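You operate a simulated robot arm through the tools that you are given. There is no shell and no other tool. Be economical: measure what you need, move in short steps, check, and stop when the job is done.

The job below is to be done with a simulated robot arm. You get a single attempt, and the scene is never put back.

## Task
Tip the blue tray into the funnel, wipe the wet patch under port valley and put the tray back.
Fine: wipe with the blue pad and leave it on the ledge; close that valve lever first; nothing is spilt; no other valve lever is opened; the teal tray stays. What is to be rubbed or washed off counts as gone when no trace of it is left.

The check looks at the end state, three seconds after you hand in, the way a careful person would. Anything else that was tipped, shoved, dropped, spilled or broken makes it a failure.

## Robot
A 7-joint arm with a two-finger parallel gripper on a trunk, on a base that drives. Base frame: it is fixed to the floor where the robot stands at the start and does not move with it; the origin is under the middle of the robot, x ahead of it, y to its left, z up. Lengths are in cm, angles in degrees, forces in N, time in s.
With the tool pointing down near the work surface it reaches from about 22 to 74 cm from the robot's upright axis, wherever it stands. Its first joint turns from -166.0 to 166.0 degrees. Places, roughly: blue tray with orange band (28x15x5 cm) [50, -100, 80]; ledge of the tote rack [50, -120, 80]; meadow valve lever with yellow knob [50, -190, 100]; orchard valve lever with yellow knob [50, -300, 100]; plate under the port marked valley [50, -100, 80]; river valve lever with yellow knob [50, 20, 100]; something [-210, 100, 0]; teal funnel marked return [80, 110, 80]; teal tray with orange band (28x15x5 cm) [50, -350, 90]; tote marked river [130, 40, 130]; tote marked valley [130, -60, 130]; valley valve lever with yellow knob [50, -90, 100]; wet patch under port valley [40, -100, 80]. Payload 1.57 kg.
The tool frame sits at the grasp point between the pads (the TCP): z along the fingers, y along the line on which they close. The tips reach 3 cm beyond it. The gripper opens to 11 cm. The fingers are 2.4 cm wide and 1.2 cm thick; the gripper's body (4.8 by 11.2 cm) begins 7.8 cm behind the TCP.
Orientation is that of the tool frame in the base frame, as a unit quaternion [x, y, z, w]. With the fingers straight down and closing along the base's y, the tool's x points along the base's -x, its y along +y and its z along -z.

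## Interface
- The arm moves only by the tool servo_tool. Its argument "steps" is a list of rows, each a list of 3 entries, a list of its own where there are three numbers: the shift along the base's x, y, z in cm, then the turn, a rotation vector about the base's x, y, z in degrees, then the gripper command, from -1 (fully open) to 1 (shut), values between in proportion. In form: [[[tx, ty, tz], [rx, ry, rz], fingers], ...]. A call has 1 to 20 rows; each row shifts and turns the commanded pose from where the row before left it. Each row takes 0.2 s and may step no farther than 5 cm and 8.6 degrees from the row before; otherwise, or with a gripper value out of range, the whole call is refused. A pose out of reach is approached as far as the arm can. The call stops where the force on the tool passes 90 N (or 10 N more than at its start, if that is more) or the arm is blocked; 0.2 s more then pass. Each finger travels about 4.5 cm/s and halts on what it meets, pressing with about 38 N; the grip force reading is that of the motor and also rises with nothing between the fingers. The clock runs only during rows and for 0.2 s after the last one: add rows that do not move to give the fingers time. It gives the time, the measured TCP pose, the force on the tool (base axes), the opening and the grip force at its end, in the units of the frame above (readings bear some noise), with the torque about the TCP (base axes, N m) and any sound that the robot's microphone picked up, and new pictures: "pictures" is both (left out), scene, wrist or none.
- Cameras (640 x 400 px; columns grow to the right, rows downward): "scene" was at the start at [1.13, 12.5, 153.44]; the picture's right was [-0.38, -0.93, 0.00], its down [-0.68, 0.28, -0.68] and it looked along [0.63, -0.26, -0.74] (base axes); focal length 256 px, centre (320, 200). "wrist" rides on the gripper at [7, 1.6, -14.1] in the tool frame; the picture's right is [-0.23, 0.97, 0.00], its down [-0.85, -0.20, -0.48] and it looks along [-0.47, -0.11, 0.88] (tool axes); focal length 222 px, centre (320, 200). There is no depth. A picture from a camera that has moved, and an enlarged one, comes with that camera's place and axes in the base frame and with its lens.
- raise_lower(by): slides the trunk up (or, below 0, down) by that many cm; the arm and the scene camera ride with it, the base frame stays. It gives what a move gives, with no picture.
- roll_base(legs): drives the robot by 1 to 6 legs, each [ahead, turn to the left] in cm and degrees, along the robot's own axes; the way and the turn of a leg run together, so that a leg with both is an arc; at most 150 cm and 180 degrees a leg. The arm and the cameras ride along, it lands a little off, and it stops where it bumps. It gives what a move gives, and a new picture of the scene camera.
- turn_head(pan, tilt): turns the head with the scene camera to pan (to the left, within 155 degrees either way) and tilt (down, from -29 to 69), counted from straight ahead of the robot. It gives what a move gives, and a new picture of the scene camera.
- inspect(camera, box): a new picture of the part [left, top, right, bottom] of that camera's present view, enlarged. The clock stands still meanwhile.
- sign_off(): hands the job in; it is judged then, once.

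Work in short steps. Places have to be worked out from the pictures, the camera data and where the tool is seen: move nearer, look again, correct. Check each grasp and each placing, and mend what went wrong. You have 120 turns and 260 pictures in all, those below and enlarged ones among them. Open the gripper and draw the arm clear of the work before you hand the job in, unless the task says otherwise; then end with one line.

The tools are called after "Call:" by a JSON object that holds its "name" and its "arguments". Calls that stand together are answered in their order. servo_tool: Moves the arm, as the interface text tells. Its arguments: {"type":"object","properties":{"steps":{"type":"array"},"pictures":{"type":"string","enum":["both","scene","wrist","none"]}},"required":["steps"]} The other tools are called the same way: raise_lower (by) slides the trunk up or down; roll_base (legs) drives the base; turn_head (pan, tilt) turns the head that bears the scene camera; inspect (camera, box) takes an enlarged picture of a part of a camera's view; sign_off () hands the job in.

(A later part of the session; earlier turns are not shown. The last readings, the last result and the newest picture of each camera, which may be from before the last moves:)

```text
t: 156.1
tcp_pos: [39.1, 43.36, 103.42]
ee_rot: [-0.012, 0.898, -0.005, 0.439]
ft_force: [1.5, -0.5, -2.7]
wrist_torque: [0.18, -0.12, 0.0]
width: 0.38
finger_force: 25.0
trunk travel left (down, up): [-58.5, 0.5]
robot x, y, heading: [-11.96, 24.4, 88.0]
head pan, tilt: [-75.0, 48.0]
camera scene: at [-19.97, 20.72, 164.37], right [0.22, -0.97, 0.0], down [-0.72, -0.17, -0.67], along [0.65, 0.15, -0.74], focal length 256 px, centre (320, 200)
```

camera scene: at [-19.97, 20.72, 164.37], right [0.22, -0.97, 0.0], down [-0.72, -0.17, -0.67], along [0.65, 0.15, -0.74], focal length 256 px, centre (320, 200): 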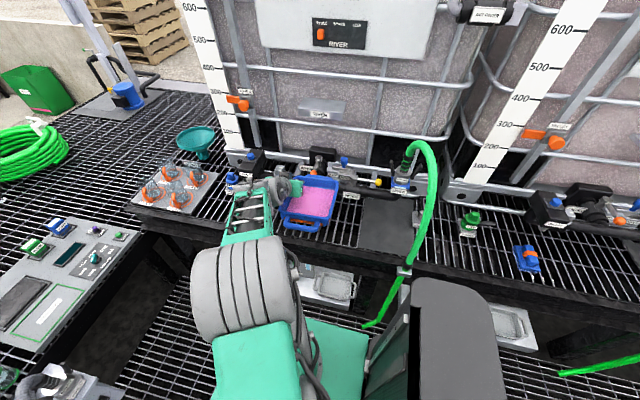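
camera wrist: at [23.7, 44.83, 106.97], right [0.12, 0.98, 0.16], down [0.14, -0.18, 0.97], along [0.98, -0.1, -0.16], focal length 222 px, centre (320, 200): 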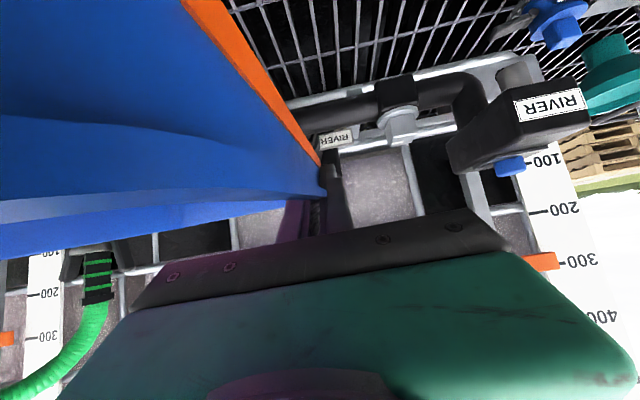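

Lower the trunk again (as in the earlier set-down), then finish levelling.

Call:
{"name": "raise_lower", "arguments": {"by": -11}}

Call:
{"name": "servo_tool", "arguments": {"steps": [[[0, 0, 0], [0, -4.5, 0], 1], [[0, 0, 0], [0, -4.4, 0], 1], [[0, 0, -2], [0, 0, 0], 1], [[0, 0, -3], [0, 0, 0], 1], [[0, 0, -3], [0, 0, 0], 1], [[0, 0, 0], [0, 0, 0], 1]]}}

Call:
{"name": "inspect", "arguments": {"camera": "scene", "box": [240, 140, 400, 240]}}

```text
t: 157.6
tcp_pos: [39.1, 43.38, 92.55]
ee_rot: [-0.012, 0.898, -0.005, 0.439]
ft_force: [-0.7, 0.5, -2.2]
wrist_torque: [0.17, -0.15, -0.01]
width: 0.41
finger_force: 24.2
trunk travel left (down, up): [-47.5, 11.5]
robot x, y, heading: [-11.62, 24.66, 88.2]
head pan, tilt: [-75.0, 48.0]
```

```text
t: 158.9
tcp_pos: [39.18, 43.46, 84.84]
ee_rot: [-0.01, 0.859, -0.005, 0.511]
ft_force: [0.6, 0.1, -2.1]
wrist_torque: [0.16, -0.1, -0.02]
width: 0.37
finger_force: 24.5
trunk travel left (down, up): [-47.5, 11.5]
robot x, y, heading: [-11.96, 24.53, 87.9]
head pan, tilt: [-75.0, 48.0]
camera scene: at [-19.94, 20.74, 153.37], right [0.23, -0.97, 0.0], down [-0.72, -0.17, -0.67], along [0.65, 0.15, -0.74], focal length 256 px, centre (320, 200)
camera wrist: at [23.41, 44.88, 85.47], right [0.1, 0.98, 0.18], down [-0.01, -0.18, 0.98], along [1.0, -0.1, -0.01], focal length 222 px, centre (320, 200)
```

scene: 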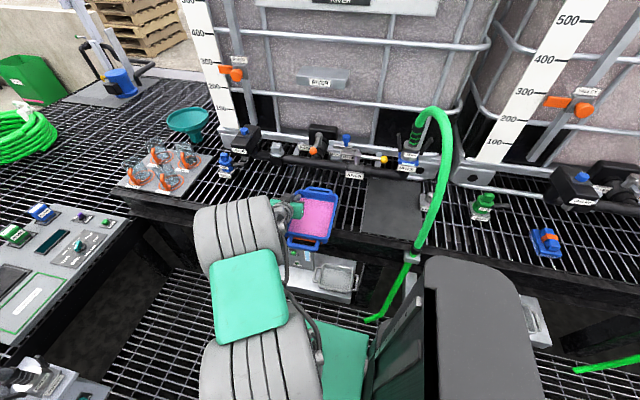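
wrist: 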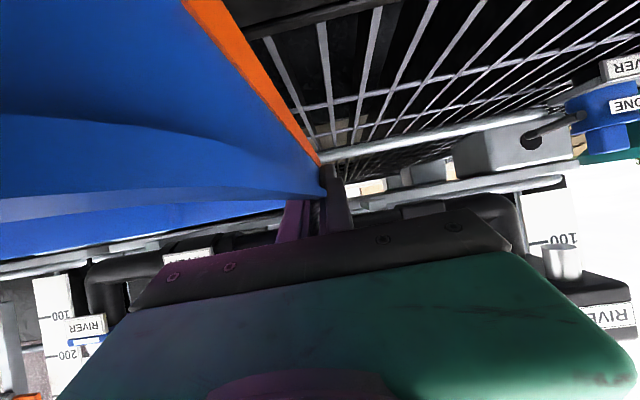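

```text
4.00 times, centred on (320, 190) of scene
camera zoom: at [-19.94, 20.74, 153.37], right [0.23, -0.97, 0.0], down [-0.72, -0.17, -0.67], along [0.65, 0.15, -0.74], focal length 1026 px, centre (320, 240)
```

zoom: 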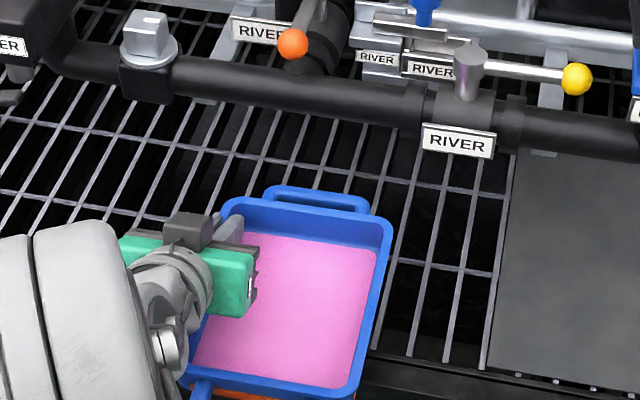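

Level and intact. Lower, slide inward under the pipe, and set down to contact.

Call:
{"name": "servo_tool", "arguments": {"steps": [[[0, 0, -2], [0, 0, 0], 1], [[2, 0, -0.5], [0, 0, 0], 1], [[2.3, 0, 0], [0, 0, 0], 1], [[2.3, 0, 0], [0, 0, 0], 1], [[2.2, 0, 0], [0, 0, 0], 1], [[0, 0, -1], [0, 0, 0], 1], [[0, 0, -0.5], [0, 0, 0], 1], [[0, 0, -0.3], [0, 0, 0], 1], [[0, 0, 0], [0, 0, 0], 1]], "pictures": "none"}}

Call:
{"name": "servo_tool", "arguments": {"steps": [[[0, 0, -0.4], [0, 0, 0], 1], [[0, 0, -0.4], [0, 0, 0], 1], [[0, 0, 0], [0, 0, 0], 1]], "pictures": "none"}}

```text
t: 160.9
tcp_pos: [48.04, 43.3, 80.53]
ee_rot: [-0.011, 0.86, -0.004, 0.51]
ft_force: [0.1, 0.6, -3.1]
wrist_torque: [0.13, -0.12, -0.01]
width: 0.38
finger_force: 24.3
trunk travel left (down, up): [-47.5, 11.5]
robot x, y, heading: [-12.13, 23.93, 87.8]
head pan, tilt: [-75.0, 48.0]
```

```text
t: 161.8
tcp_pos: [48.14, 43.39, 79.73]
ee_rot: [-0.01, 0.86, -0.005, 0.51]
ft_force: [0.6, -0.3, -2.7]
wrist_torque: [0.2, -0.13, -0.02]
width: 0.36
finger_force: 24.6
trunk travel left (down, up): [-47.5, 11.5]
robot x, y, heading: [-12.02, 24.18, 88.3]
head pan, tilt: [-75.0, 48.0]
```

Call:
{"name": "servo_tool", "arguments": {"steps": [[[0, 0, -0.3], [0, 0, 0], 1], [[0, 0, -0.3], [0, 0, 0], 1], [[0, 0, 0], [0, 0, 0], 1]], "pictures": "none"}}

```text
t: 162.6
tcp_pos: [47.97, 43.38, 78.95]
ee_rot: [-0.011, 0.86, -0.004, 0.51]
ft_force: [0.7, 0.9, -1.0]
wrist_torque: [0.15, 0.08, 0.0]
width: 0.37
finger_force: 24.3
trunk travel left (down, up): [-47.5, 11.5]
robot x, y, heading: [-11.96, 24.03, 88.0]
head pan, tilt: [-75.0, 48.0]
```

Touching. Lower 0.2, open to 2.5 cm, and rotate the tool to vertical around the wall, moving back to mid-wall.

Call:
{"name": "servo_tool", "arguments": {"steps": [[[0, 0, -0.2], [0, 0, 0], 1], [[0, 0, 0], [0, 0, 0], 0.8], [[0, 0, 0], [0, 0, 0], 0.5], [[0, 0, 0.3], [0, 0, 0], 0.5], [[-1, 0, 0.3], [0, 7.7, 0], 0.5], [[-1.5, 0, 0], [0, 7.7, 0], 0.5], [[-1.5, 0, 0], [0, 7.7, 0], 0.5], [[-1, 0, 0], [0, 7.7, 0], 0.5], [[0, 0, 0], [0, 7.7, 0], 0.5], [[0, 0, 0], [0, 7.7, 0], 0.5], [[0, 0, 0], [0, 7.7, 0], 0.5], [[0, 0, 0], [0, 7.7, 0], 0.5], [[0, 0, 0], [0, 0, 0], 0.5]]}}

Call:
{"name": "inspect", "arguments": {"camera": "scene", "box": [240, 120, 400, 220]}}

```text
t: 165.3
tcp_pos: [43.02, 43.34, 79.56]
ee_rot: [-0.01, 1.0, 0.001, -0.003]
ft_force: [-0.2, -0.2, -0.5]
wrist_torque: [0.01, 0.02, 0.02]
width: 2.75
finger_force: 0.1
trunk travel left (down, up): [-47.5, 11.5]
robot x, y, heading: [-12.06, 24.55, 88.1]
head pan, tilt: [-75.0, 48.0]
camera scene: at [-19.94, 20.72, 153.37], right [0.23, -0.97, 0.0], down [-0.72, -0.17, -0.67], along [0.65, 0.15, -0.74], focal length 256 px, centre (320, 200)
camera wrist: at [36.06, 44.78, 93.77], right [0.2, 0.98, 0.0], down [0.86, -0.18, 0.47], along [0.46, -0.1, -0.88], focal length 222 px, centre (320, 200)
```

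scene: 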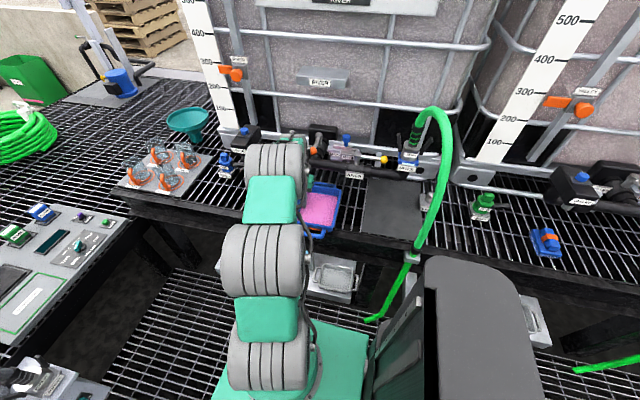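
wrist: 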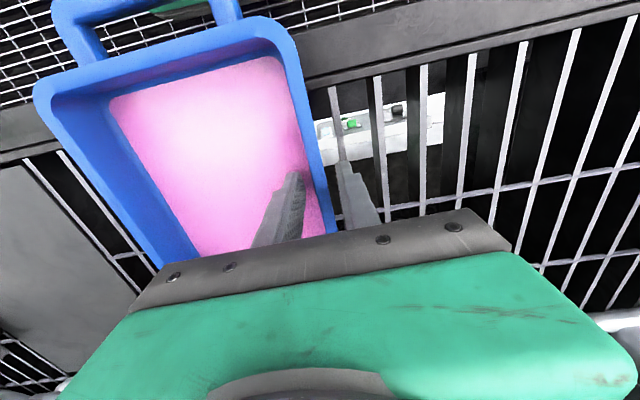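

```text
4.00 times, centred on (320, 170) of scene
camera zoom: at [-19.94, 20.72, 153.37], right [0.23, -0.97, 0.0], down [-0.72, -0.17, -0.67], along [0.65, 0.15, -0.74], focal length 1026 px, centre (320, 320)
```

zoom: 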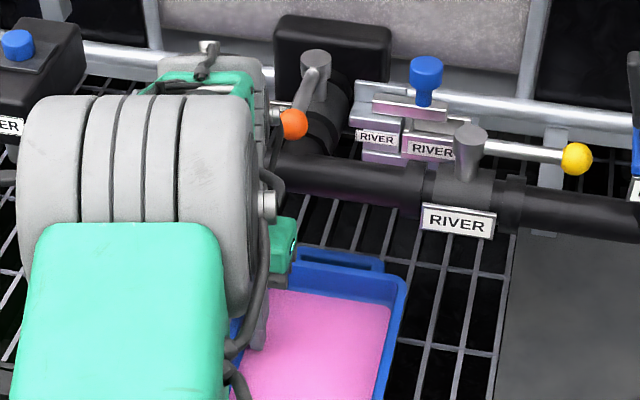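

Tool vertical around mid-wall. Tilt back another 15° (gives more tipping range), close and lift slightly.

Call:
{"name": "servo_tool", "arguments": {"steps": [[[0, 0, 0], [0, 7.5, 0], 0.5], [[0, 0, -0.2], [0, 7.5, 0], 0.5], [[0, 0, 0], [0, 0, 0], 0.8], [[0, 0, 0], [0, 0, 0], 1], [[0, 0, 0], [0, 0, 0], 1], [[0, 0, 0], [0, 0, 0], 1], [[0, 0, 0.5], [0, 0, 0], 1], [[0, 0, 0.5], [0, 0, 0], 1], [[0, 0, 0.5], [0, 0, 0], 1], [[0, 0, 0], [0, 0, 0], 1]]}}

```text
t: 167.6
tcp_pos: [43.13, 43.43, 80.8]
ee_rot: [-0.012, 0.991, 0.002, -0.132]
ft_force: [-0.2, -0.4, -2.5]
wrist_torque: [0.18, -0.01, -0.03]
width: 0.39
finger_force: 24.5
trunk travel left (down, up): [-47.5, 11.5]
robot x, y, heading: [-11.74, 24.4, 88.1]
head pan, tilt: [-75.0, 48.0]
camera scene: at [-19.96, 20.72, 153.37], right [0.23, -0.97, 0.0], down [-0.72, -0.17, -0.67], along [0.65, 0.15, -0.74], focal length 256 px, centre (320, 200)
camera wrist: at [39.93, 44.76, 96.35], right [0.2, 0.98, -0.05], down [0.95, -0.18, 0.24], along [0.22, -0.1, -0.97], focal length 222 px, centre (320, 200)
```

scene: 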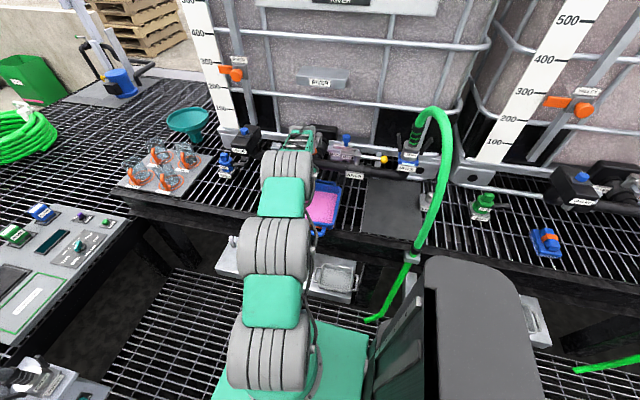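
wrist: 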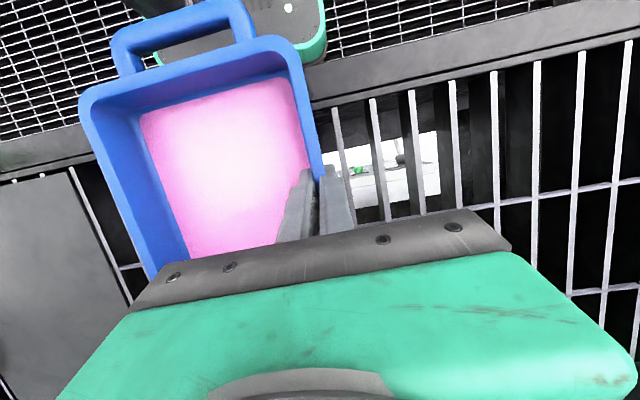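

Gripped at its balance point. Slide out, lift, and swing the tray in front of the robot.

Call:
{"name": "servo_tool", "arguments": {"steps": [[[-2.5, 0, 0.2], [0, 0, 0], 1], [[-2.5, 0, 0.2], [0, 0, 0], 1], [[-2.5, 0, 0.2], [0, 0, 0], 1], [[0, 0, 3], [0, 0, 0], 1], [[0, 0, 3.6], [0, 0, 0], 1], [[0, 0, 3.6], [0, 0, 0], 1], [[0, 0, 3.6], [0, 0, 0], 1], [[0, 0, 3.6], [0, 0, 0], 1], [[0, 0, 3.6], [0, 0, 0], 1], [[-2.5, 1.7, 0], [0, 0, 6.8], 1], [[-2.5, 1.7, 0], [0, 0, 6.8], 1], [[-2.5, 1.7, 0], [0, 0, 6.8], 1], [[-2.5, 1.7, 0], [0, 0, 6.8], 1], [[-2.5, 1.7, 0], [0, 0, 6.8], 1], [[-2.5, 1.7, 0], [0, 0, 6.8], 1], [[-2.5, 1.7, 0], [0, 0, 6.8], 1], [[-2.5, 1.7, 0], [0, 0, 6.8], 1], [[-2.5, 1.7, 0], [0, 0, 6.8], 1], [[-2.5, 1.7, 0], [0, 0, 6.8], 1], [[-2.5, 1.7, 0], [0, 0, 6.8], 1]], "pictures": "wrist"}}

```text
t: 171.8
tcp_pos: [7.96, 62.17, 102.42]
ee_rot: [-0.611, 0.78, -0.079, -0.106]
ft_force: [-0.3, 0.2, -2.8]
wrist_torque: [0.01, 0.16, -0.01]
width: 0.39
finger_force: 24.5
out of reach, approached as far as the arm can: row 9
trunk travel left (down, up): [-47.5, 11.5]
robot x, y, heading: [-11.85, 24.04, 87.7]
head pan, tilt: [-75.0, 48.0]
camera wrist: at [5.75, 59.48, 118.02], right [-0.89, 0.45, -0.05], down [0.42, 0.87, 0.24], along [0.15, 0.19, -0.97], focal length 222 px, centre (320, 200)
```

wrist: 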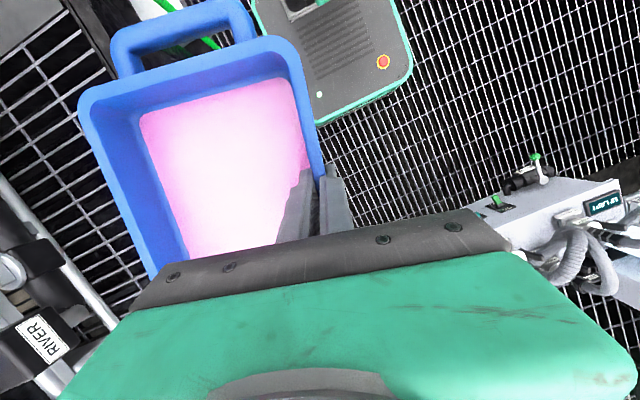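

Good. Drive up to the corner again, on a 76° heading.

Call:
{"name": "roll_base", "arguments": {"legs": [[0, -12], [50, 0]]}}

Call:
{"name": "turn_head", "arguments": {"pan": -35, "tilt": 40}}

```text
t: 175.5
tcp_pos: [27.66, 105.95, 102.46]
ee_rot: [-0.525, 0.841, -0.067, -0.114]
ft_force: [1.0, 1.3, -2.5]
wrist_torque: [0.11, 0.11, 0.02]
width: 0.39
finger_force: 25.0
trunk travel left (down, up): [-47.5, 11.5]
robot x, y, heading: [0.63, 72.98, 75.9]
head pan, tilt: [-75.0, 48.0]
camera scene: at [-8.38, 71.23, 153.37], right [0.02, -1.0, 0.0], down [-0.74, -0.01, -0.67], along [0.67, 0.01, -0.74], focal length 256 px, centre (320, 200)
```

scene: 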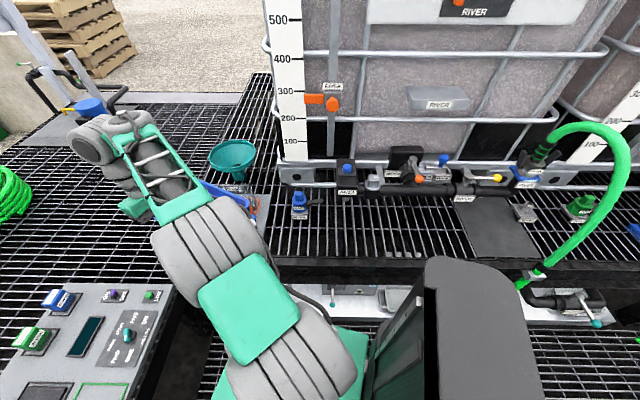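

```text
t: 176.5
tcp_pos: [27.61, 105.84, 102.51]
ee_rot: [-0.526, 0.84, -0.066, -0.115]
ft_force: [-0.1, -0.4, -1.5]
wrist_torque: [0.06, 0.12, 0.01]
width: 0.38
finger_force: 24.9
trunk travel left (down, up): [-47.5, 11.5]
robot x, y, heading: [0.35, 73.33, 76.2]
head pan, tilt: [-35.0, 40.0]
camera scene: at [-9.85, 76.65, 154.51], right [0.66, -0.76, 0.0], down [-0.49, -0.42, -0.77], along [0.58, 0.5, -0.64], focal length 256 px, centre (320, 200)
```

scene: 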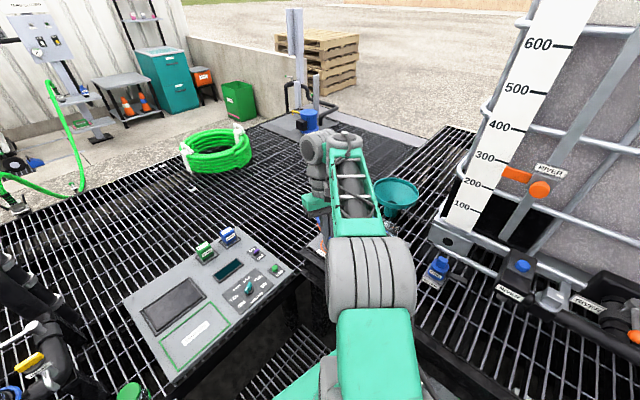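

Clear view of funnel at ≈(75,107.8). Yaw to heading 40° and pitch the near end down to 75° on the way (contents are known to hold), staying high over the cups.

Call:
{"name": "servo_tool", "arguments": {"steps": [[[1.8, -0.2, 0.5], [0, 0, -7.3], 1], [[1.8, -0.2, 0.5], [0, 0, -7.3], 1], [[1.8, -0.2, 0.5], [0, 0, -7.3], 1], [[1.8, -0.2, 0.5], [4.82, -5.75, 0], 1], [[1.8, -0.2, 0.5], [4.82, -5.75, 0], 1], [[1.8, -0.2, 0.5], [4.82, -5.75, 0], 1], [[1.8, -0.2, 0.5], [4.82, -5.75, 0], 1], [[1.8, -0.2, 0.5], [4.82, -5.75, 0], 1], [[1.8, -0.2, 0.5], [4.82, -5.75, 0], 1], [[1.8, -0.2, 0.5], [4.82, -5.75, 0], 1], [[1.8, -0.2, 0.5], [4.82, -5.75, 0], 1], [[1.8, -0.2, 0.5], [4.82, -5.75, 0], 1], [[1.8, -0.2, 0.5], [4.82, -5.75, 0], 1], [[0, 0, 0], [0, 0, 0], 1]]}}

Call:
{"name": "inspect", "arguments": {"camera": "scene", "box": [280, 110, 480, 235]}}

```text
t: 179.7
tcp_pos: [49.38, 106.56, 108.05]
ee_rot: [-0.337, 0.803, 0.177, 0.458]
ft_force: [0.4, -0.9, -2.5]
wrist_torque: [0.06, 0.15, -0.01]
width: 0.39
finger_force: 24.5
trunk travel left (down, up): [-47.5, 11.5]
robot x, y, heading: [0.51, 73.16, 76.2]
head pan, tilt: [-35.0, 40.0]
stopped in row 14: the arm was blocked; the commanded pose is now the measured one
camera scene: at [-9.84, 76.65, 154.52], right [0.66, -0.75, 0.0], down [-0.49, -0.42, -0.77], along [0.58, 0.5, -0.64], focal length 256 px, centre (320, 200)
camera wrist: at [37.03, 96.57, 109.41], right [-0.61, 0.78, 0.17], down [0.15, -0.1, 0.98], along [0.78, 0.62, -0.05], focal length 222 px, centre (320, 200)
```

scene: 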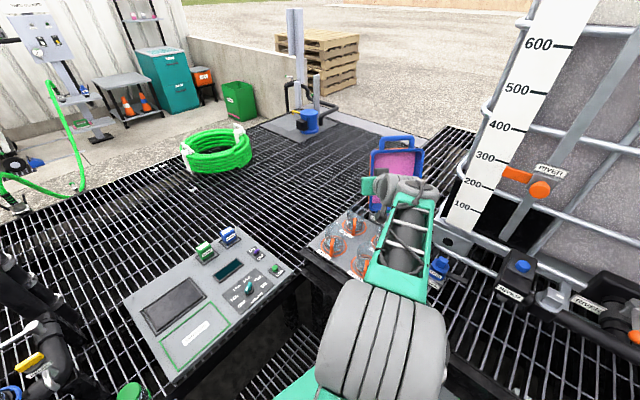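
wrist: 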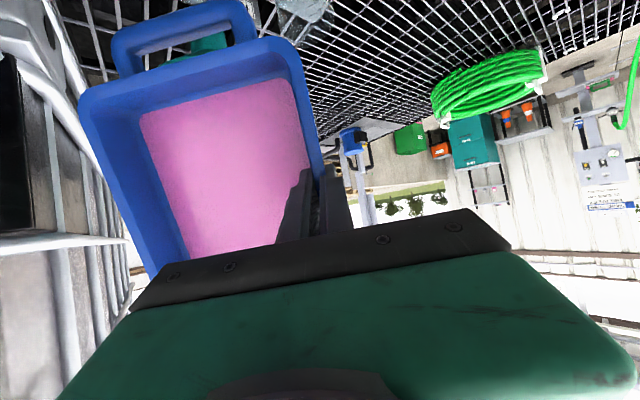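

```text
3.20 times, centred on (380, 172) of scene
camera zoom: at [-9.84, 76.65, 154.52], right [0.66, -0.75, 0.0], down [-0.49, -0.42, -0.77], along [0.58, 0.5, -0.64], focal length 821 px, centre (128, 288)
```

zoom: 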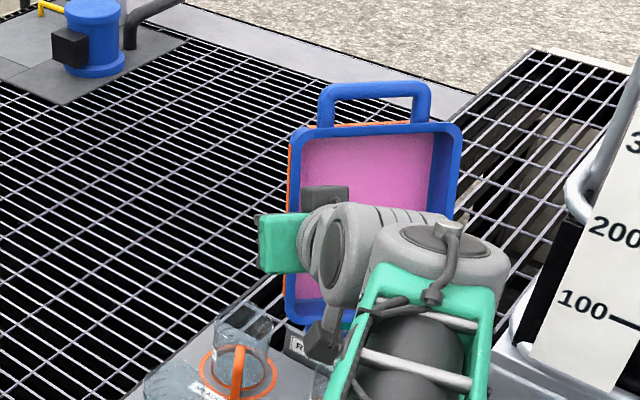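

The pour posture works: tray nearly vertical, contents holding. Move out over the funnel.

Call:
{"name": "servo_tool", "arguments": {"steps": [[[3, 1.2, 0], [0, 0, 0], 1], [[3.4, 1.4, 0], [0, 0, 0], 1], [[3.4, 1.4, 0], [0, 0, 0], 1], [[3.4, 1.4, 0], [0, 0, 0], 1], [[3.4, 1.4, 0], [0, 0, 0], 1], [[3.4, 1.4, -1], [0, 0, 0], 1], [[3.4, 1.4, -1], [0, 0, 0], 1], [[0, 0, -1], [0, 0, 0], 1], [[0, 0, 0], [0, 0, 0], 1]]}}

Call:
{"name": "inspect", "arguments": {"camera": "scene", "box": [320, 110, 480, 210]}}

```text
t: 181.7
tcp_pos: [72.73, 116.2, 104.94]
ee_rot: [-0.338, 0.803, 0.176, 0.459]
ft_force: [1.0, 0.0, -1.0]
wrist_torque: [0.05, 0.14, 0.03]
width: 0.37
finger_force: 24.4
trunk travel left (down, up): [-47.5, 11.5]
robot x, y, heading: [0.68, 73.35, 76.3]
head pan, tilt: [-35.0, 40.0]
camera scene: at [-9.85, 76.65, 154.51], right [0.66, -0.75, 0.0], down [-0.48, -0.42, -0.77], along [0.58, 0.5, -0.64], focal length 256 px, centre (320, 200)
camera wrist: at [60.4, 106.19, 106.36], right [-0.61, 0.78, 0.17], down [0.14, -0.1, 0.98], along [0.78, 0.62, -0.05], focal length 222 px, centre (320, 200)
```

scene: 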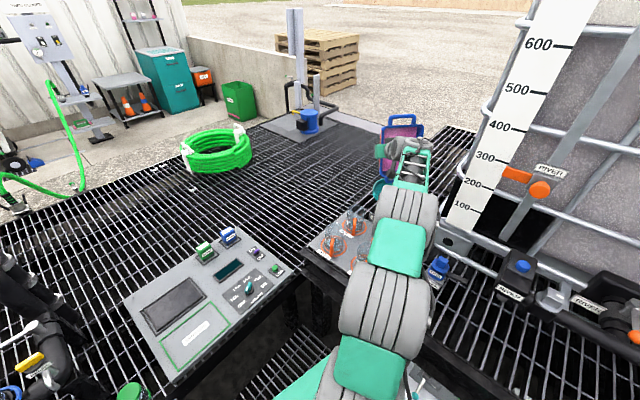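
wrist: 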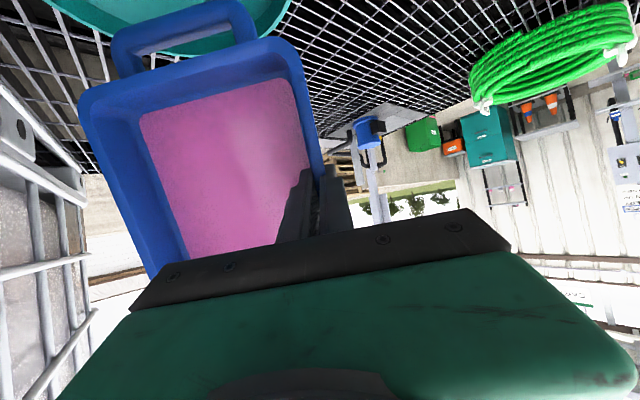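

```text
4.00 times, centred on (400, 160) of scene
camera zoom: at [-9.85, 76.65, 154.51], right [0.66, -0.75, 0.0], down [-0.48, -0.42, -0.77], along [0.58, 0.5, -0.64], focal length 1026 px, centre (0, 360)
```

zoom: 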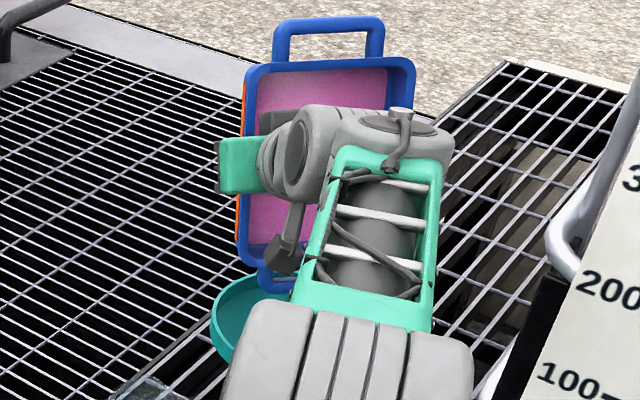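

Aligned over the funnel. Pitch on to ~105°, pulling back to keep the lip over the funnel centre, and watch.

Call:
{"name": "servo_tool", "arguments": {"steps": [[[-0.9, -0.88, 0], [5.19, -5.42, 0], 1], [[-0.9, -0.88, 0], [5.19, -5.42, 0], 1], [[-0.92, -0.88, 0], [5.19, -5.42, 0], 1], [[-0.92, -0.88, 0], [5.19, -5.42, 0], 1], [[0, 0, 0], [0, 0, 0], 1], [[0, 0, 0], [0, 0, 0], 1], [[0, 0, 0], [0, 0, 0], 1]]}}

Call:
{"name": "inspect", "arguments": {"camera": "scene", "box": [320, 110, 480, 210]}}

```text
t: 183.3
tcp_pos: [69.16, 112.46, 105.0]
ee_rot: [-0.277, 0.657, 0.252, 0.654]
ft_force: [-0.7, -0.3, -1.9]
wrist_torque: [0.07, 0.15, -0.01]
width: 0.38
finger_force: 24.3
trunk travel left (down, up): [-47.5, 11.5]
robot x, y, heading: [0.62, 73.19, 76.0]
head pan, tilt: [-35.0, 40.0]
camera scene: at [-9.82, 76.66, 154.52], right [0.66, -0.75, 0.0], down [-0.49, -0.42, -0.77], along [0.58, 0.5, -0.64], focal length 256 px, centre (320, 200)
camera wrist: at [57.83, 103.62, 98.29], right [-0.68, 0.71, 0.2], down [-0.21, -0.45, 0.87], along [0.7, 0.55, 0.45], focal length 222 px, centre (320, 200)
```

scene: 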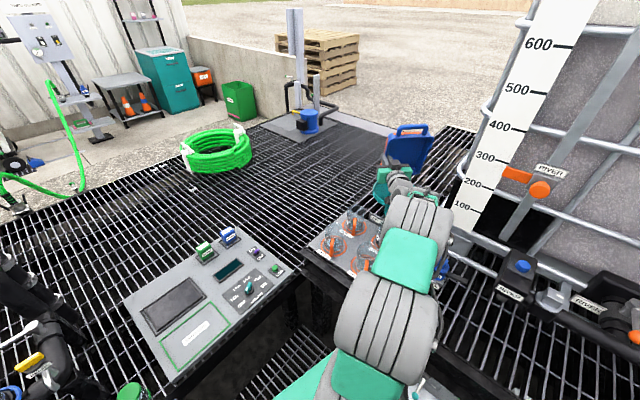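
wrist: 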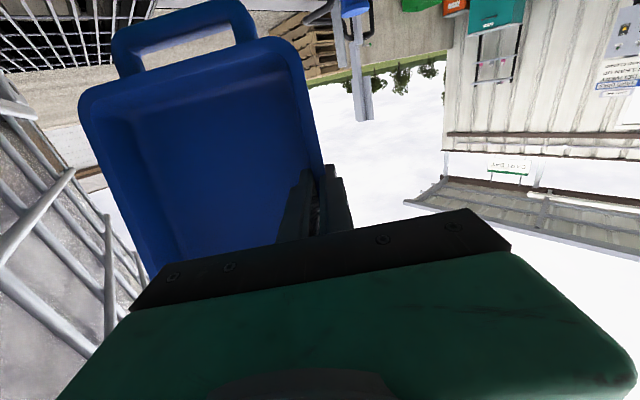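

```text
4.00 times, centred on (400, 160) of scene
camera zoom: at [-9.82, 76.66, 154.52], right [0.66, -0.75, 0.0], down [-0.49, -0.42, -0.77], along [0.58, 0.5, -0.64], focal length 1026 px, centre (0, 360)
```

zoom: 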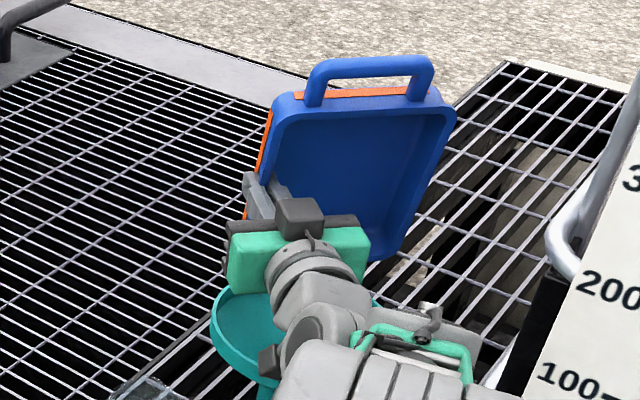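

The tray is empty; no pink anywhere around. Lift clear, swing back toward level and retract.

Call:
{"name": "servo_tool", "arguments": {"steps": [[[0, 0, 2], [0, 0, 0], 1], [[0, 0, 2], [0, 0, 0], 1], [[-2, -1.2, 0.5], [-5.19, 5.42, 0], 1], [[-2, -1.2, 0.5], [-5.19, 5.42, 0], 1], [[-2, -1.2, 0], [-5.19, 5.42, 0], 1], [[-2, -1.2, 0], [-5.19, 5.42, 0], 1], [[-2.5, -0.3, 0], [-5.19, 5.42, 0], 1], [[-2.5, -0.3, 0], [-5.19, 5.42, 0], 1], [[-2.5, -0.3, 0], [-5.19, 5.42, 0], 1], [[-2.5, -0.3, 0], [-5.19, 5.42, 0], 1], [[-2.5, -0.3, 0], [-5.19, 5.42, 0], 1], [[-2.5, -0.3, 0], [-5.19, 5.42, 0], 1], [[-2.5, -0.3, 0], [-5.19, 5.42, 0], 1], [[-2.5, -0.3, 0], [-5.19, 5.42, 0], 1], [[-2.3, 0, 0], [0, 0, 5], 1], [[-2.3, 0, 0], [0, 0, 5], 1], [[-2.3, 0, 0], [0, 0, 5], 1], [[-2.3, 0, 0], [0, 0, 5], 1], [[-2.3, 0, 0], [0, 0, 0], 1], [[-2.3, 0, 0], [0, 0, 0], 1]]}}

Call:
{"name": "inspect", "arguments": {"camera": "scene", "box": [260, 130, 500, 280]}}

```text
t: 187.5
tcp_pos: [27.28, 105.4, 110.07]
ee_rot: [-0.541, 0.841, -0.003, -0.008]
ft_force: [-0.3, 0.4, -2.6]
wrist_torque: [0.07, 0.15, -0.01]
width: 0.39
finger_force: 24.8
trunk travel left (down, up): [-47.5, 11.5]
robot x, y, heading: [0.48, 73.44, 75.8]
head pan, tilt: [-35.0, 40.0]
camera scene: at [-9.88, 76.65, 154.51], right [0.66, -0.75, 0.0], down [-0.48, -0.42, -0.77], along [0.58, 0.5, -0.64], focal length 256 px, centre (320, 200)
camera wrist: at [23.01, 99.91, 124.39], right [-0.79, 0.61, 0.0], down [0.54, 0.7, 0.46], along [0.28, 0.37, -0.89], focal length 222 px, centre (320, 200)
```

scene: 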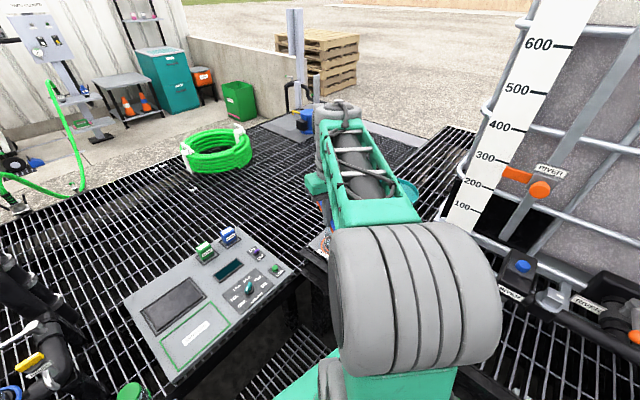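
wrist: 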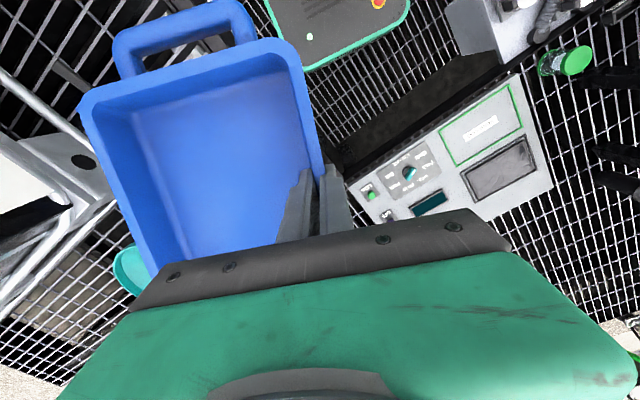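

```text
2.67 times, centred on (380, 205) of scene
camera zoom: at [-9.88, 76.65, 154.51], right [0.66, -0.75, 0.0], down [-0.48, -0.42, -0.77], along [0.58, 0.5, -0.64], focal length 684 px, centre (160, 187)
```

zoom: 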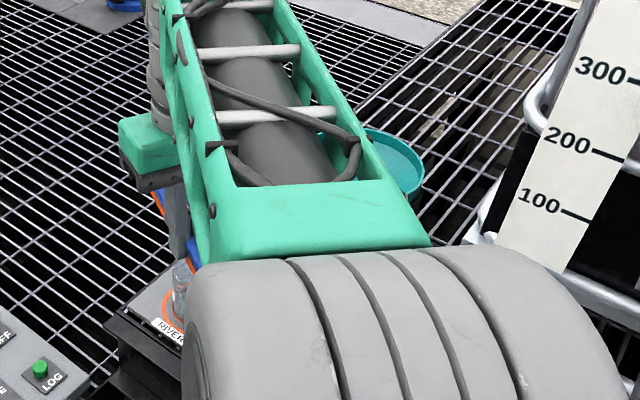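

Tray is clean. Drive back to the valley station: reverse out, straighten, back along the aisle and turn to face the rack.

Call:
{"name": "roll_base", "arguments": {"legs": [[-80, 0], [0, 14], [-60, 0], [0, -45], [0, -45]]}}

Call:
{"name": "turn_head", "arguments": {"pan": -15, "tilt": 50}}

```text
t: 199.8
tcp_pos: [18.5, -84.24, 110.09]
ee_rot: [0.097, 0.995, 0.003, -0.008]
ft_force: [0.4, 0.3, -2.6]
wrist_torque: [0.15, -0.01, 0.01]
width: 0.38
finger_force: 24.4
trunk travel left (down, up): [-47.5, 11.5]
robot x, y, heading: [-19.02, -65.41, -0.5]
head pan, tilt: [-35.0, 40.0]
camera scene: at [-18.24, -54.87, 154.52], right [-0.58, -0.81, 0.0], down [-0.52, 0.37, -0.77], along [0.62, -0.45, -0.64], focal length 256 px, centre (320, 200)
```

scene: 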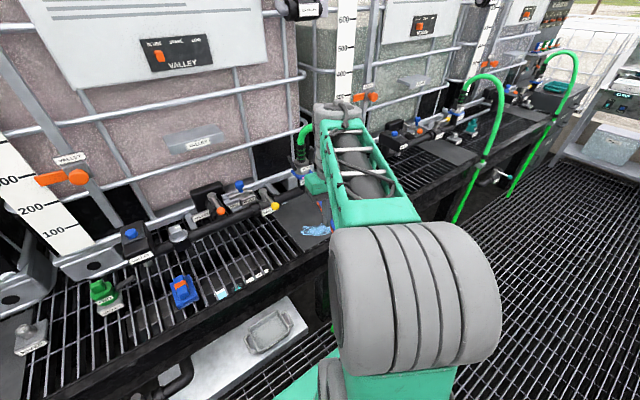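

```text
t: 200.7
tcp_pos: [18.58, -84.18, 110.07]
ee_rot: [0.095, 0.995, 0.003, -0.009]
ft_force: [0.4, -1.1, -2.4]
wrist_torque: [0.12, -0.02, 0.0]
width: 0.37
finger_force: 24.5
trunk travel left (down, up): [-47.5, 11.5]
robot x, y, heading: [-18.86, -65.06, -0.6]
head pan, tilt: [-15.0, 50.0]
camera scene: at [-17.73, -51.99, 153.1], right [-0.27, -0.96, 0.0], down [-0.74, 0.21, -0.64], along [0.62, -0.17, -0.77], focal length 256 px, centre (320, 200)
```

scene: 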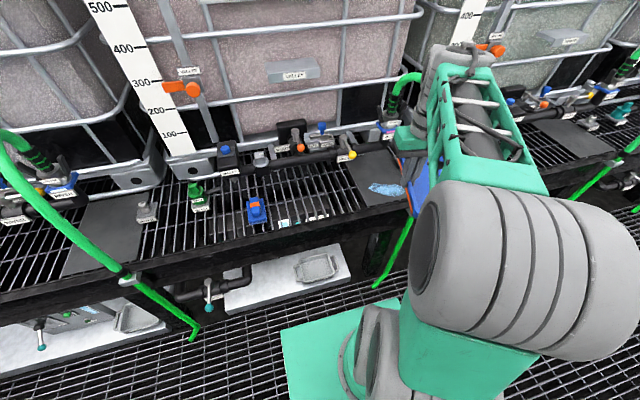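

Set the empty tray down temporarily on the grating left of the plate (TCP y≈-62.5), levelling it first.

Call:
{"name": "servo_tool", "arguments": {"steps": [[[2.7, 3.6, -1.6], [0, 0, 1.83], 1], [[2.7, 3.6, -1.6], [0, 0, 1.83], 1], [[2.7, 3.6, -1.6], [0, 0, 1.83], 1], [[2.7, 3.6, -1.6], [0, 0, 1.83], 1], [[2.7, 3.6, -1.6], [0, 0, 1.83], 1], [[2.7, 3.6, -1.6], [0, 0, 1.83], 1], [[0, 0, 0], [0, 7.2, 0], 1], [[0, 0, 0], [0, 7.2, 0], 1], [[0, 0, -4], [0, 0, 0], 1], [[0, 0, -4.5], [0, 0, 0], 1], [[0, 0, -4.5], [0, 0, 0], 1], [[0, 0, -4], [0, 0, 0], 1], [[0, 0, 0], [0, 0, 0], 1]]}}

Call:
{"name": "inspect", "arguments": {"camera": "scene", "box": [200, 120, 420, 258]}}

```text
t: 203.5
tcp_pos: [34.54, -62.62, 83.32]
ee_rot: [0.002, 0.991, 0.001, -0.133]
ft_force: [0.1, -0.4, -2.3]
wrist_torque: [0.14, 0.01, 0.01]
width: 0.38
finger_force: 24.8
trunk travel left (down, up): [-47.5, 11.5]
robot x, y, heading: [-19.5, -65.15, -0.5]
head pan, tilt: [-15.0, 50.0]
camera scene: at [-17.7, -51.97, 153.1], right [-0.27, -0.96, 0.0], down [-0.74, 0.21, -0.64], along [0.62, -0.17, -0.77], focal length 256 px, centre (320, 200)
camera wrist: at [31.67, -61.02, 98.91], right [0.22, 0.97, -0.06], down [0.95, -0.2, 0.23], along [0.22, -0.11, -0.97], focal length 222 px, centre (320, 200)
```

scene: 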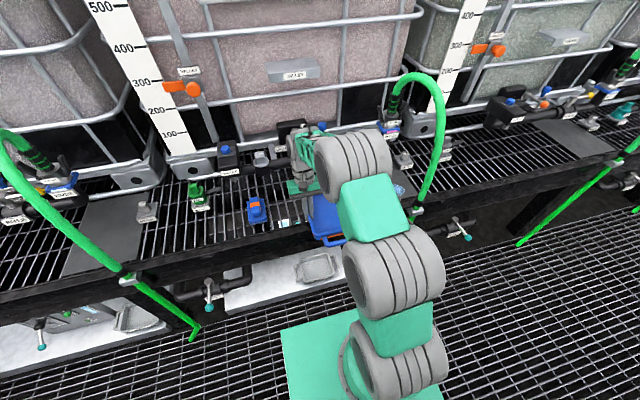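
wrist: 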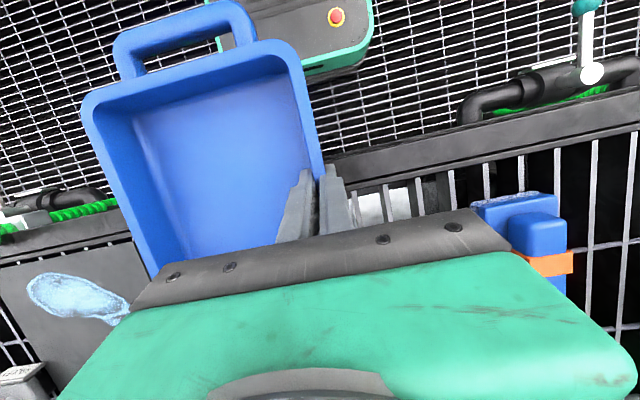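

```text
2.90 times, centred on (310, 189) of scene
camera zoom: at [-17.7, -51.97, 153.1], right [-0.27, -0.96, 0.0], down [-0.74, 0.21, -0.64], along [0.62, -0.17, -0.77], focal length 743 px, centre (349, 232)
```

zoom: 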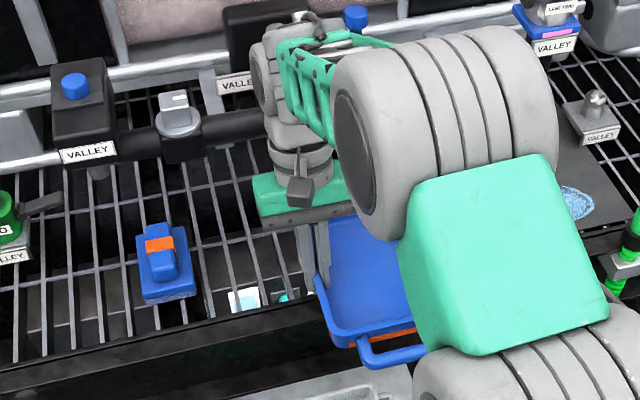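

Slide in 8.5 cm and lower to contact, then release.

Call:
{"name": "servo_tool", "arguments": {"steps": [[[0, 0, -1.5], [0, 0, 0], 1], [[2.5, 0, 0], [0, 0, 0], 1], [[2.5, 0, 0], [0, 0, 0], 1], [[2.5, 0, 0], [0, 0, 0], 1], [[1, 0, 0], [0, 0, 0], 1], [[0, 0, -0.8], [0, 0, 0], 1], [[0, 0, -0.6], [0, 0, 0], 1], [[0, 0, -0.4], [0, 0, 0], 1], [[0, 0, -0.3], [0, 0, 0], 1], [[0, 0, 0], [0, 0, 0], 1]], "pictures": "none"}}

```text
t: 205.7
tcp_pos: [43.28, -62.64, 79.8]
ee_rot: [0.001, 0.991, 0.002, -0.134]
ft_force: [0.2, -0.8, -3.5]
wrist_torque: [0.13, 0.0, -0.03]
width: 0.37
finger_force: 24.5
trunk travel left (down, up): [-47.5, 11.5]
robot x, y, heading: [-19.05, -65.6, -0.8]
head pan, tilt: [-15.0, 50.0]
```

Call:
{"name": "servo_tool", "arguments": {"steps": [[[0, 0, -0.4], [0, 0, 0], 1], [[0, 0, -0.3], [0, 0, 0], 1], [[0, 0, -0.2], [0, 0, 0], 1], [[0, 0, 0], [0, 0, 0], 1]], "pictures": "none"}}

```text
t: 206.7
tcp_pos: [43.26, -62.64, 79.25]
ee_rot: [0.002, 0.991, 0.002, -0.132]
ft_force: [1.0, 1.1, 25.5]
wrist_torque: [-0.45, 0.13, -0.02]
width: 0.4
finger_force: 25.1
trunk travel left (down, up): [-47.5, 11.5]
robot x, y, heading: [-19.32, -65.49, -0.8]
head pan, tilt: [-15.0, 50.0]
```

Firm flat contact. Release, rise back and upright the tool, then go look at the pad.

Call:
{"name": "servo_tool", "arguments": {"steps": [[[0, 0, 0.2], [0, 0, 0], 0.8], [[0, 0, 0], [0, 0, 0], 0.4], [[0, 0, 0], [0, 0, 0], 0.2], [[-0.5, 0, 3], [0, 0, 0], 0.2], [[-1, 0, 4], [0, 0, 0], 0.2], [[-1, 0, 4], [0, -7.5, 0], 0.2], [[-1, 3, 2], [0, -7.7, 0], 0], [[0, 4, 0], [0, 0, 0], -0.2], [[-1, 4, 0], [0, 0, 0], -0.2], [[-1, 4, 0], [0, 0, 0], -0.2], [[0, 2, 0], [0, 0, 0], -0.2]]}}

Call:
{"name": "inspect", "arguments": {"camera": "wrist", "box": [200, 80, 440, 230]}}

Call:
{"name": "inspect", "arguments": {"camera": "scene", "box": [200, 140, 440, 290]}}

```text
t: 209.1
tcp_pos: [37.79, -45.69, 91.97]
ee_rot: [0.001, 1.0, 0.002, -0.003]
ft_force: [0.8, -0.2, -0.4]
wrist_torque: [0.0, 0.02, 0.02]
width: 6.59
finger_force: 0.0
trunk travel left (down, up): [-47.5, 11.5]
robot x, y, heading: [-19.15, -65.51, -0.5]
head pan, tilt: [-15.0, 50.0]
camera scene: at [-17.73, -51.93, 153.09], right [-0.27, -0.96, 0.0], down [-0.74, 0.21, -0.64], along [0.62, -0.17, -0.77], focal length 256 px, centre (320, 200)
camera wrist: at [30.81, -44.07, 106.26], right [0.23, 0.97, 0.0], down [0.86, -0.2, 0.47], along [0.46, -0.11, -0.88], focal length 222 px, centre (320, 200)
```

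scene: 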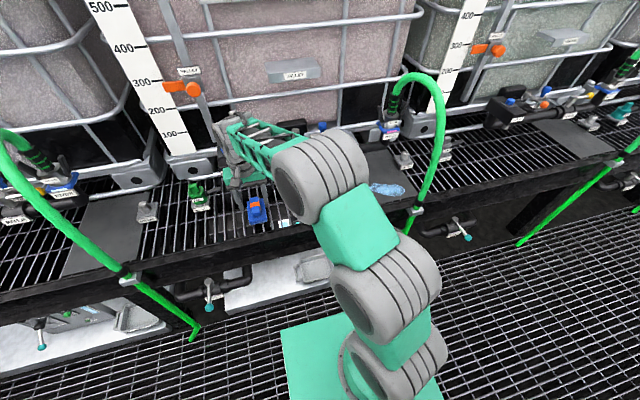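
wrist: 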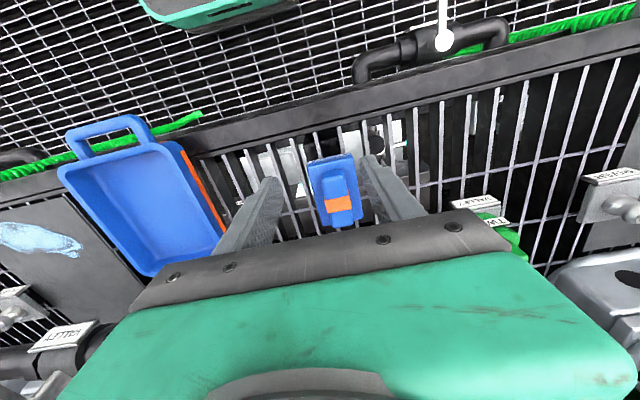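

```text
2.67 times, centred on (320, 155) of wrist
camera zoom: at [30.81, -44.07, 106.26], right [0.23, 0.97, 0.0], down [0.86, -0.2, 0.47], along [0.46, -0.11, -0.88], focal length 592 px, centre (320, 320)
```

zoom: 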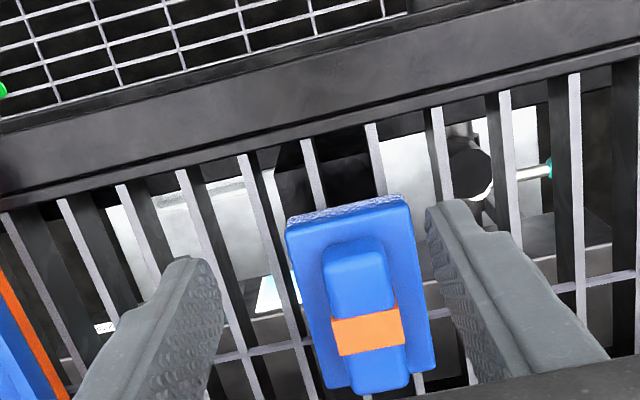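

```text
2.67 times, centred on (320, 215) of scene
camera zoom: at [-17.73, -51.93, 153.09], right [-0.27, -0.96, 0.0], down [-0.74, 0.21, -0.64], along [0.62, -0.17, -0.77], focal length 684 px, centre (320, 160)
```

zoom: 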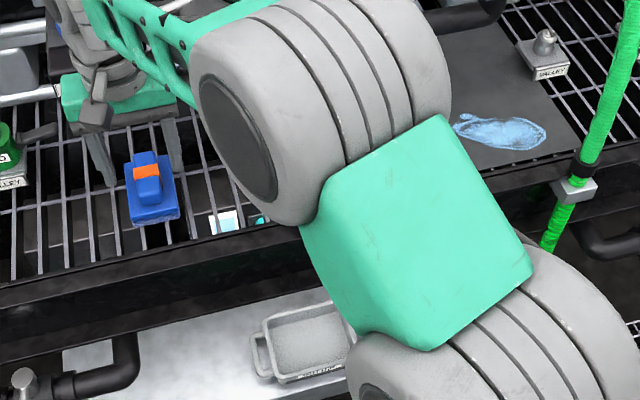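

Pad handle at ≈(45.6,-45.2), top z≈79. Descend with fingers around the handle, feel the base, and close.

Call:
{"name": "servo_tool", "arguments": {"steps": [[[4, 0.3, 0], [0, 0, 0], -0.2], [[3.7, 0.2, -2], [0, 0, 0], -0.2], [[0, 0, -4], [0, 0, 0], 0], [[0, 0, -3], [0, 0, 0], 0], [[0, 0, -1.5], [0, 0, 0], 0], [[0, 0, -0.6], [0, 0, 0], 0], [[0, 0, 0], [0, 0, 0], 0]]}}

Call:
{"name": "inspect", "arguments": {"camera": "wrist", "box": [200, 80, 440, 230]}}

```text
t: 209.6
tcp_pos: [41.47, -45.49, 91.92]
ee_rot: [-0.004, 1.0, 0.0, -0.011]
ft_force: [-21.3, -9.2, 11.4]
wrist_torque: [1.05, -2.39, -0.16]
width: 6.59
finger_force: 0.0
trunk travel left (down, up): [-47.5, 11.5]
robot x, y, heading: [-19.18, -65.5, -0.7]
head pan, tilt: [-15.0, 50.0]
stopped in row 2: the force on the tool passed its limit at 120 N (the readings are from after the stop); the commanded pose is now the measured one
camera scene: at [-18.29, -52.19, 153.16], right [-0.27, -0.96, 0.0], down [-0.73, 0.21, -0.65], along [0.62, -0.17, -0.76], focal length 256 px, centre (320, 200)
camera wrist: at [34.8, -44.02, 106.29], right [0.22, 0.98, -0.01], down [0.87, -0.19, 0.46], along [0.45, -0.11, -0.89], focal length 222 px, centre (320, 200)
```

scene: 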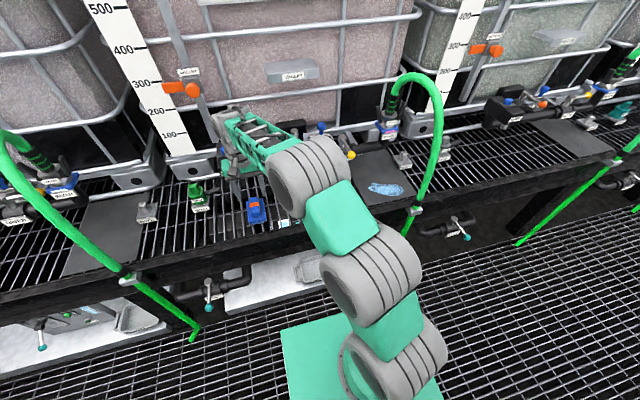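
wrist: 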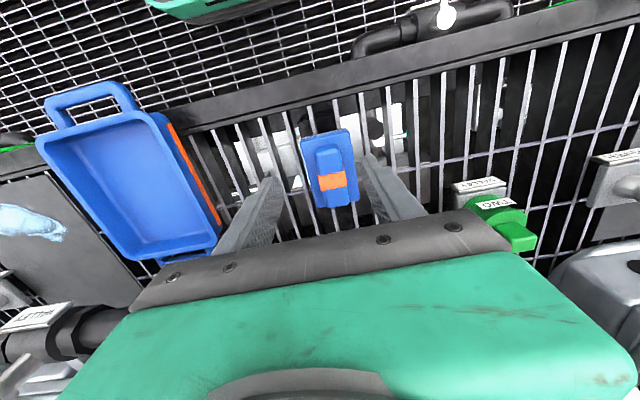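

```text
2.67 times, centred on (320, 155) of wrist
camera zoom: at [34.8, -44.02, 106.29], right [0.22, 0.98, -0.01], down [0.87, -0.19, 0.46], along [0.45, -0.11, -0.89], focal length 592 px, centre (320, 320)
```

zoom: 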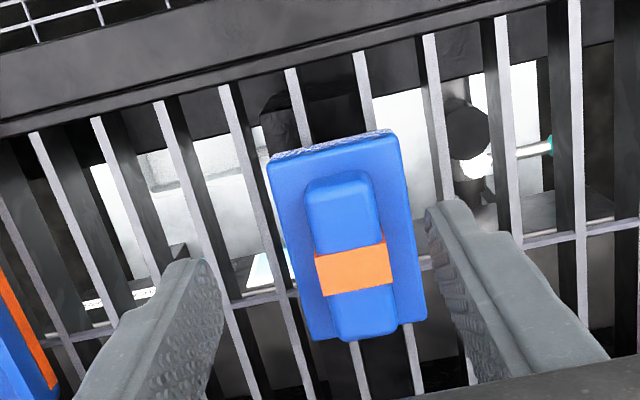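

The gripper's upper part met the valley manifold block. Back off and tilt the tool 30° forward to reach the pad under it.

Call:
{"name": "servo_tool", "arguments": {"steps": [[[-2, 0, 0], [0, 0, 0], -0.2], [[-2, 0, 0], [0.4, -6.3, 0], -0.2], [[0, 0, 0], [0, -7.5, 0], -0.2], [[0, 0, -1], [0, -7.5, 0], 0], [[1, 0.1, -2], [0, -7.5, 0], 0], [[2, 0.1, -2], [0, 0, 0], 0], [[2, 0.1, -2.5], [0, 0, 0], 0], [[1.5, 0, -1.8], [0, 0, 0], 0], [[0, 0, 0], [0, 0, 0], 0]]}}

Call:
{"name": "inspect", "arguments": {"camera": "wrist", "box": [200, 80, 440, 230]}}

```text
t: 211.6
tcp_pos: [44.41, -45.08, 82.29]
ee_rot: [-0.003, 0.972, 0.001, 0.237]
ft_force: [0.6, 0.1, -1.0]
wrist_torque: [-0.03, 0.01, 0.0]
width: 5.51
finger_force: 0.0
trunk travel left (down, up): [-47.5, 11.5]
robot x, y, heading: [-19.17, -65.39, -0.5]
head pan, tilt: [-15.0, 50.0]
camera scene: at [-17.71, -51.96, 153.1], right [-0.27, -0.96, 0.0], down [-0.74, 0.21, -0.64], along [0.62, -0.17, -0.77], focal length 256 px, centre (320, 200)
camera wrist: at [31.68, -43.67, 91.72], right [0.19, 0.98, 0.11], down [0.54, -0.2, 0.82], along [0.82, -0.1, -0.57], focal length 222 px, centre (320, 200)
```

scene: 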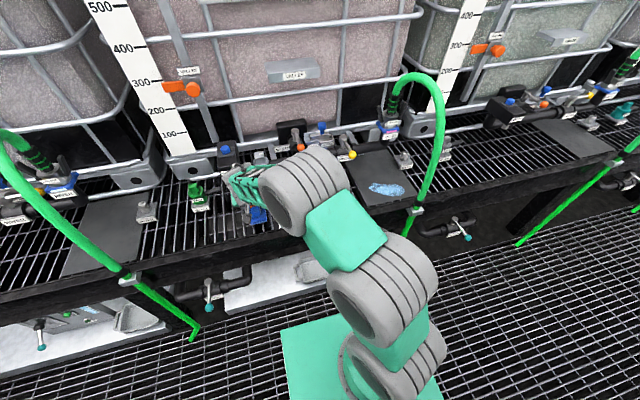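
wrist: 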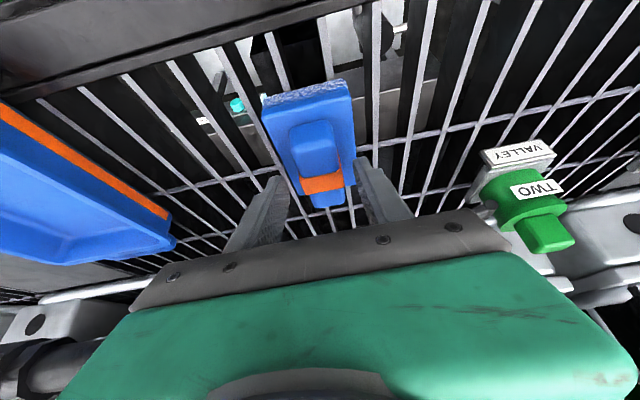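

```text
2.67 times, centred on (320, 155) of wrist
camera zoom: at [31.68, -43.67, 91.72], right [0.19, 0.98, 0.11], down [0.54, -0.2, 0.82], along [0.82, -0.1, -0.57], focal length 592 px, centre (320, 320)
```

zoom: 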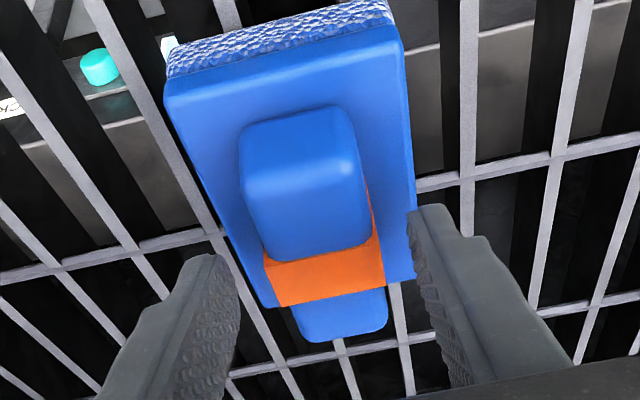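

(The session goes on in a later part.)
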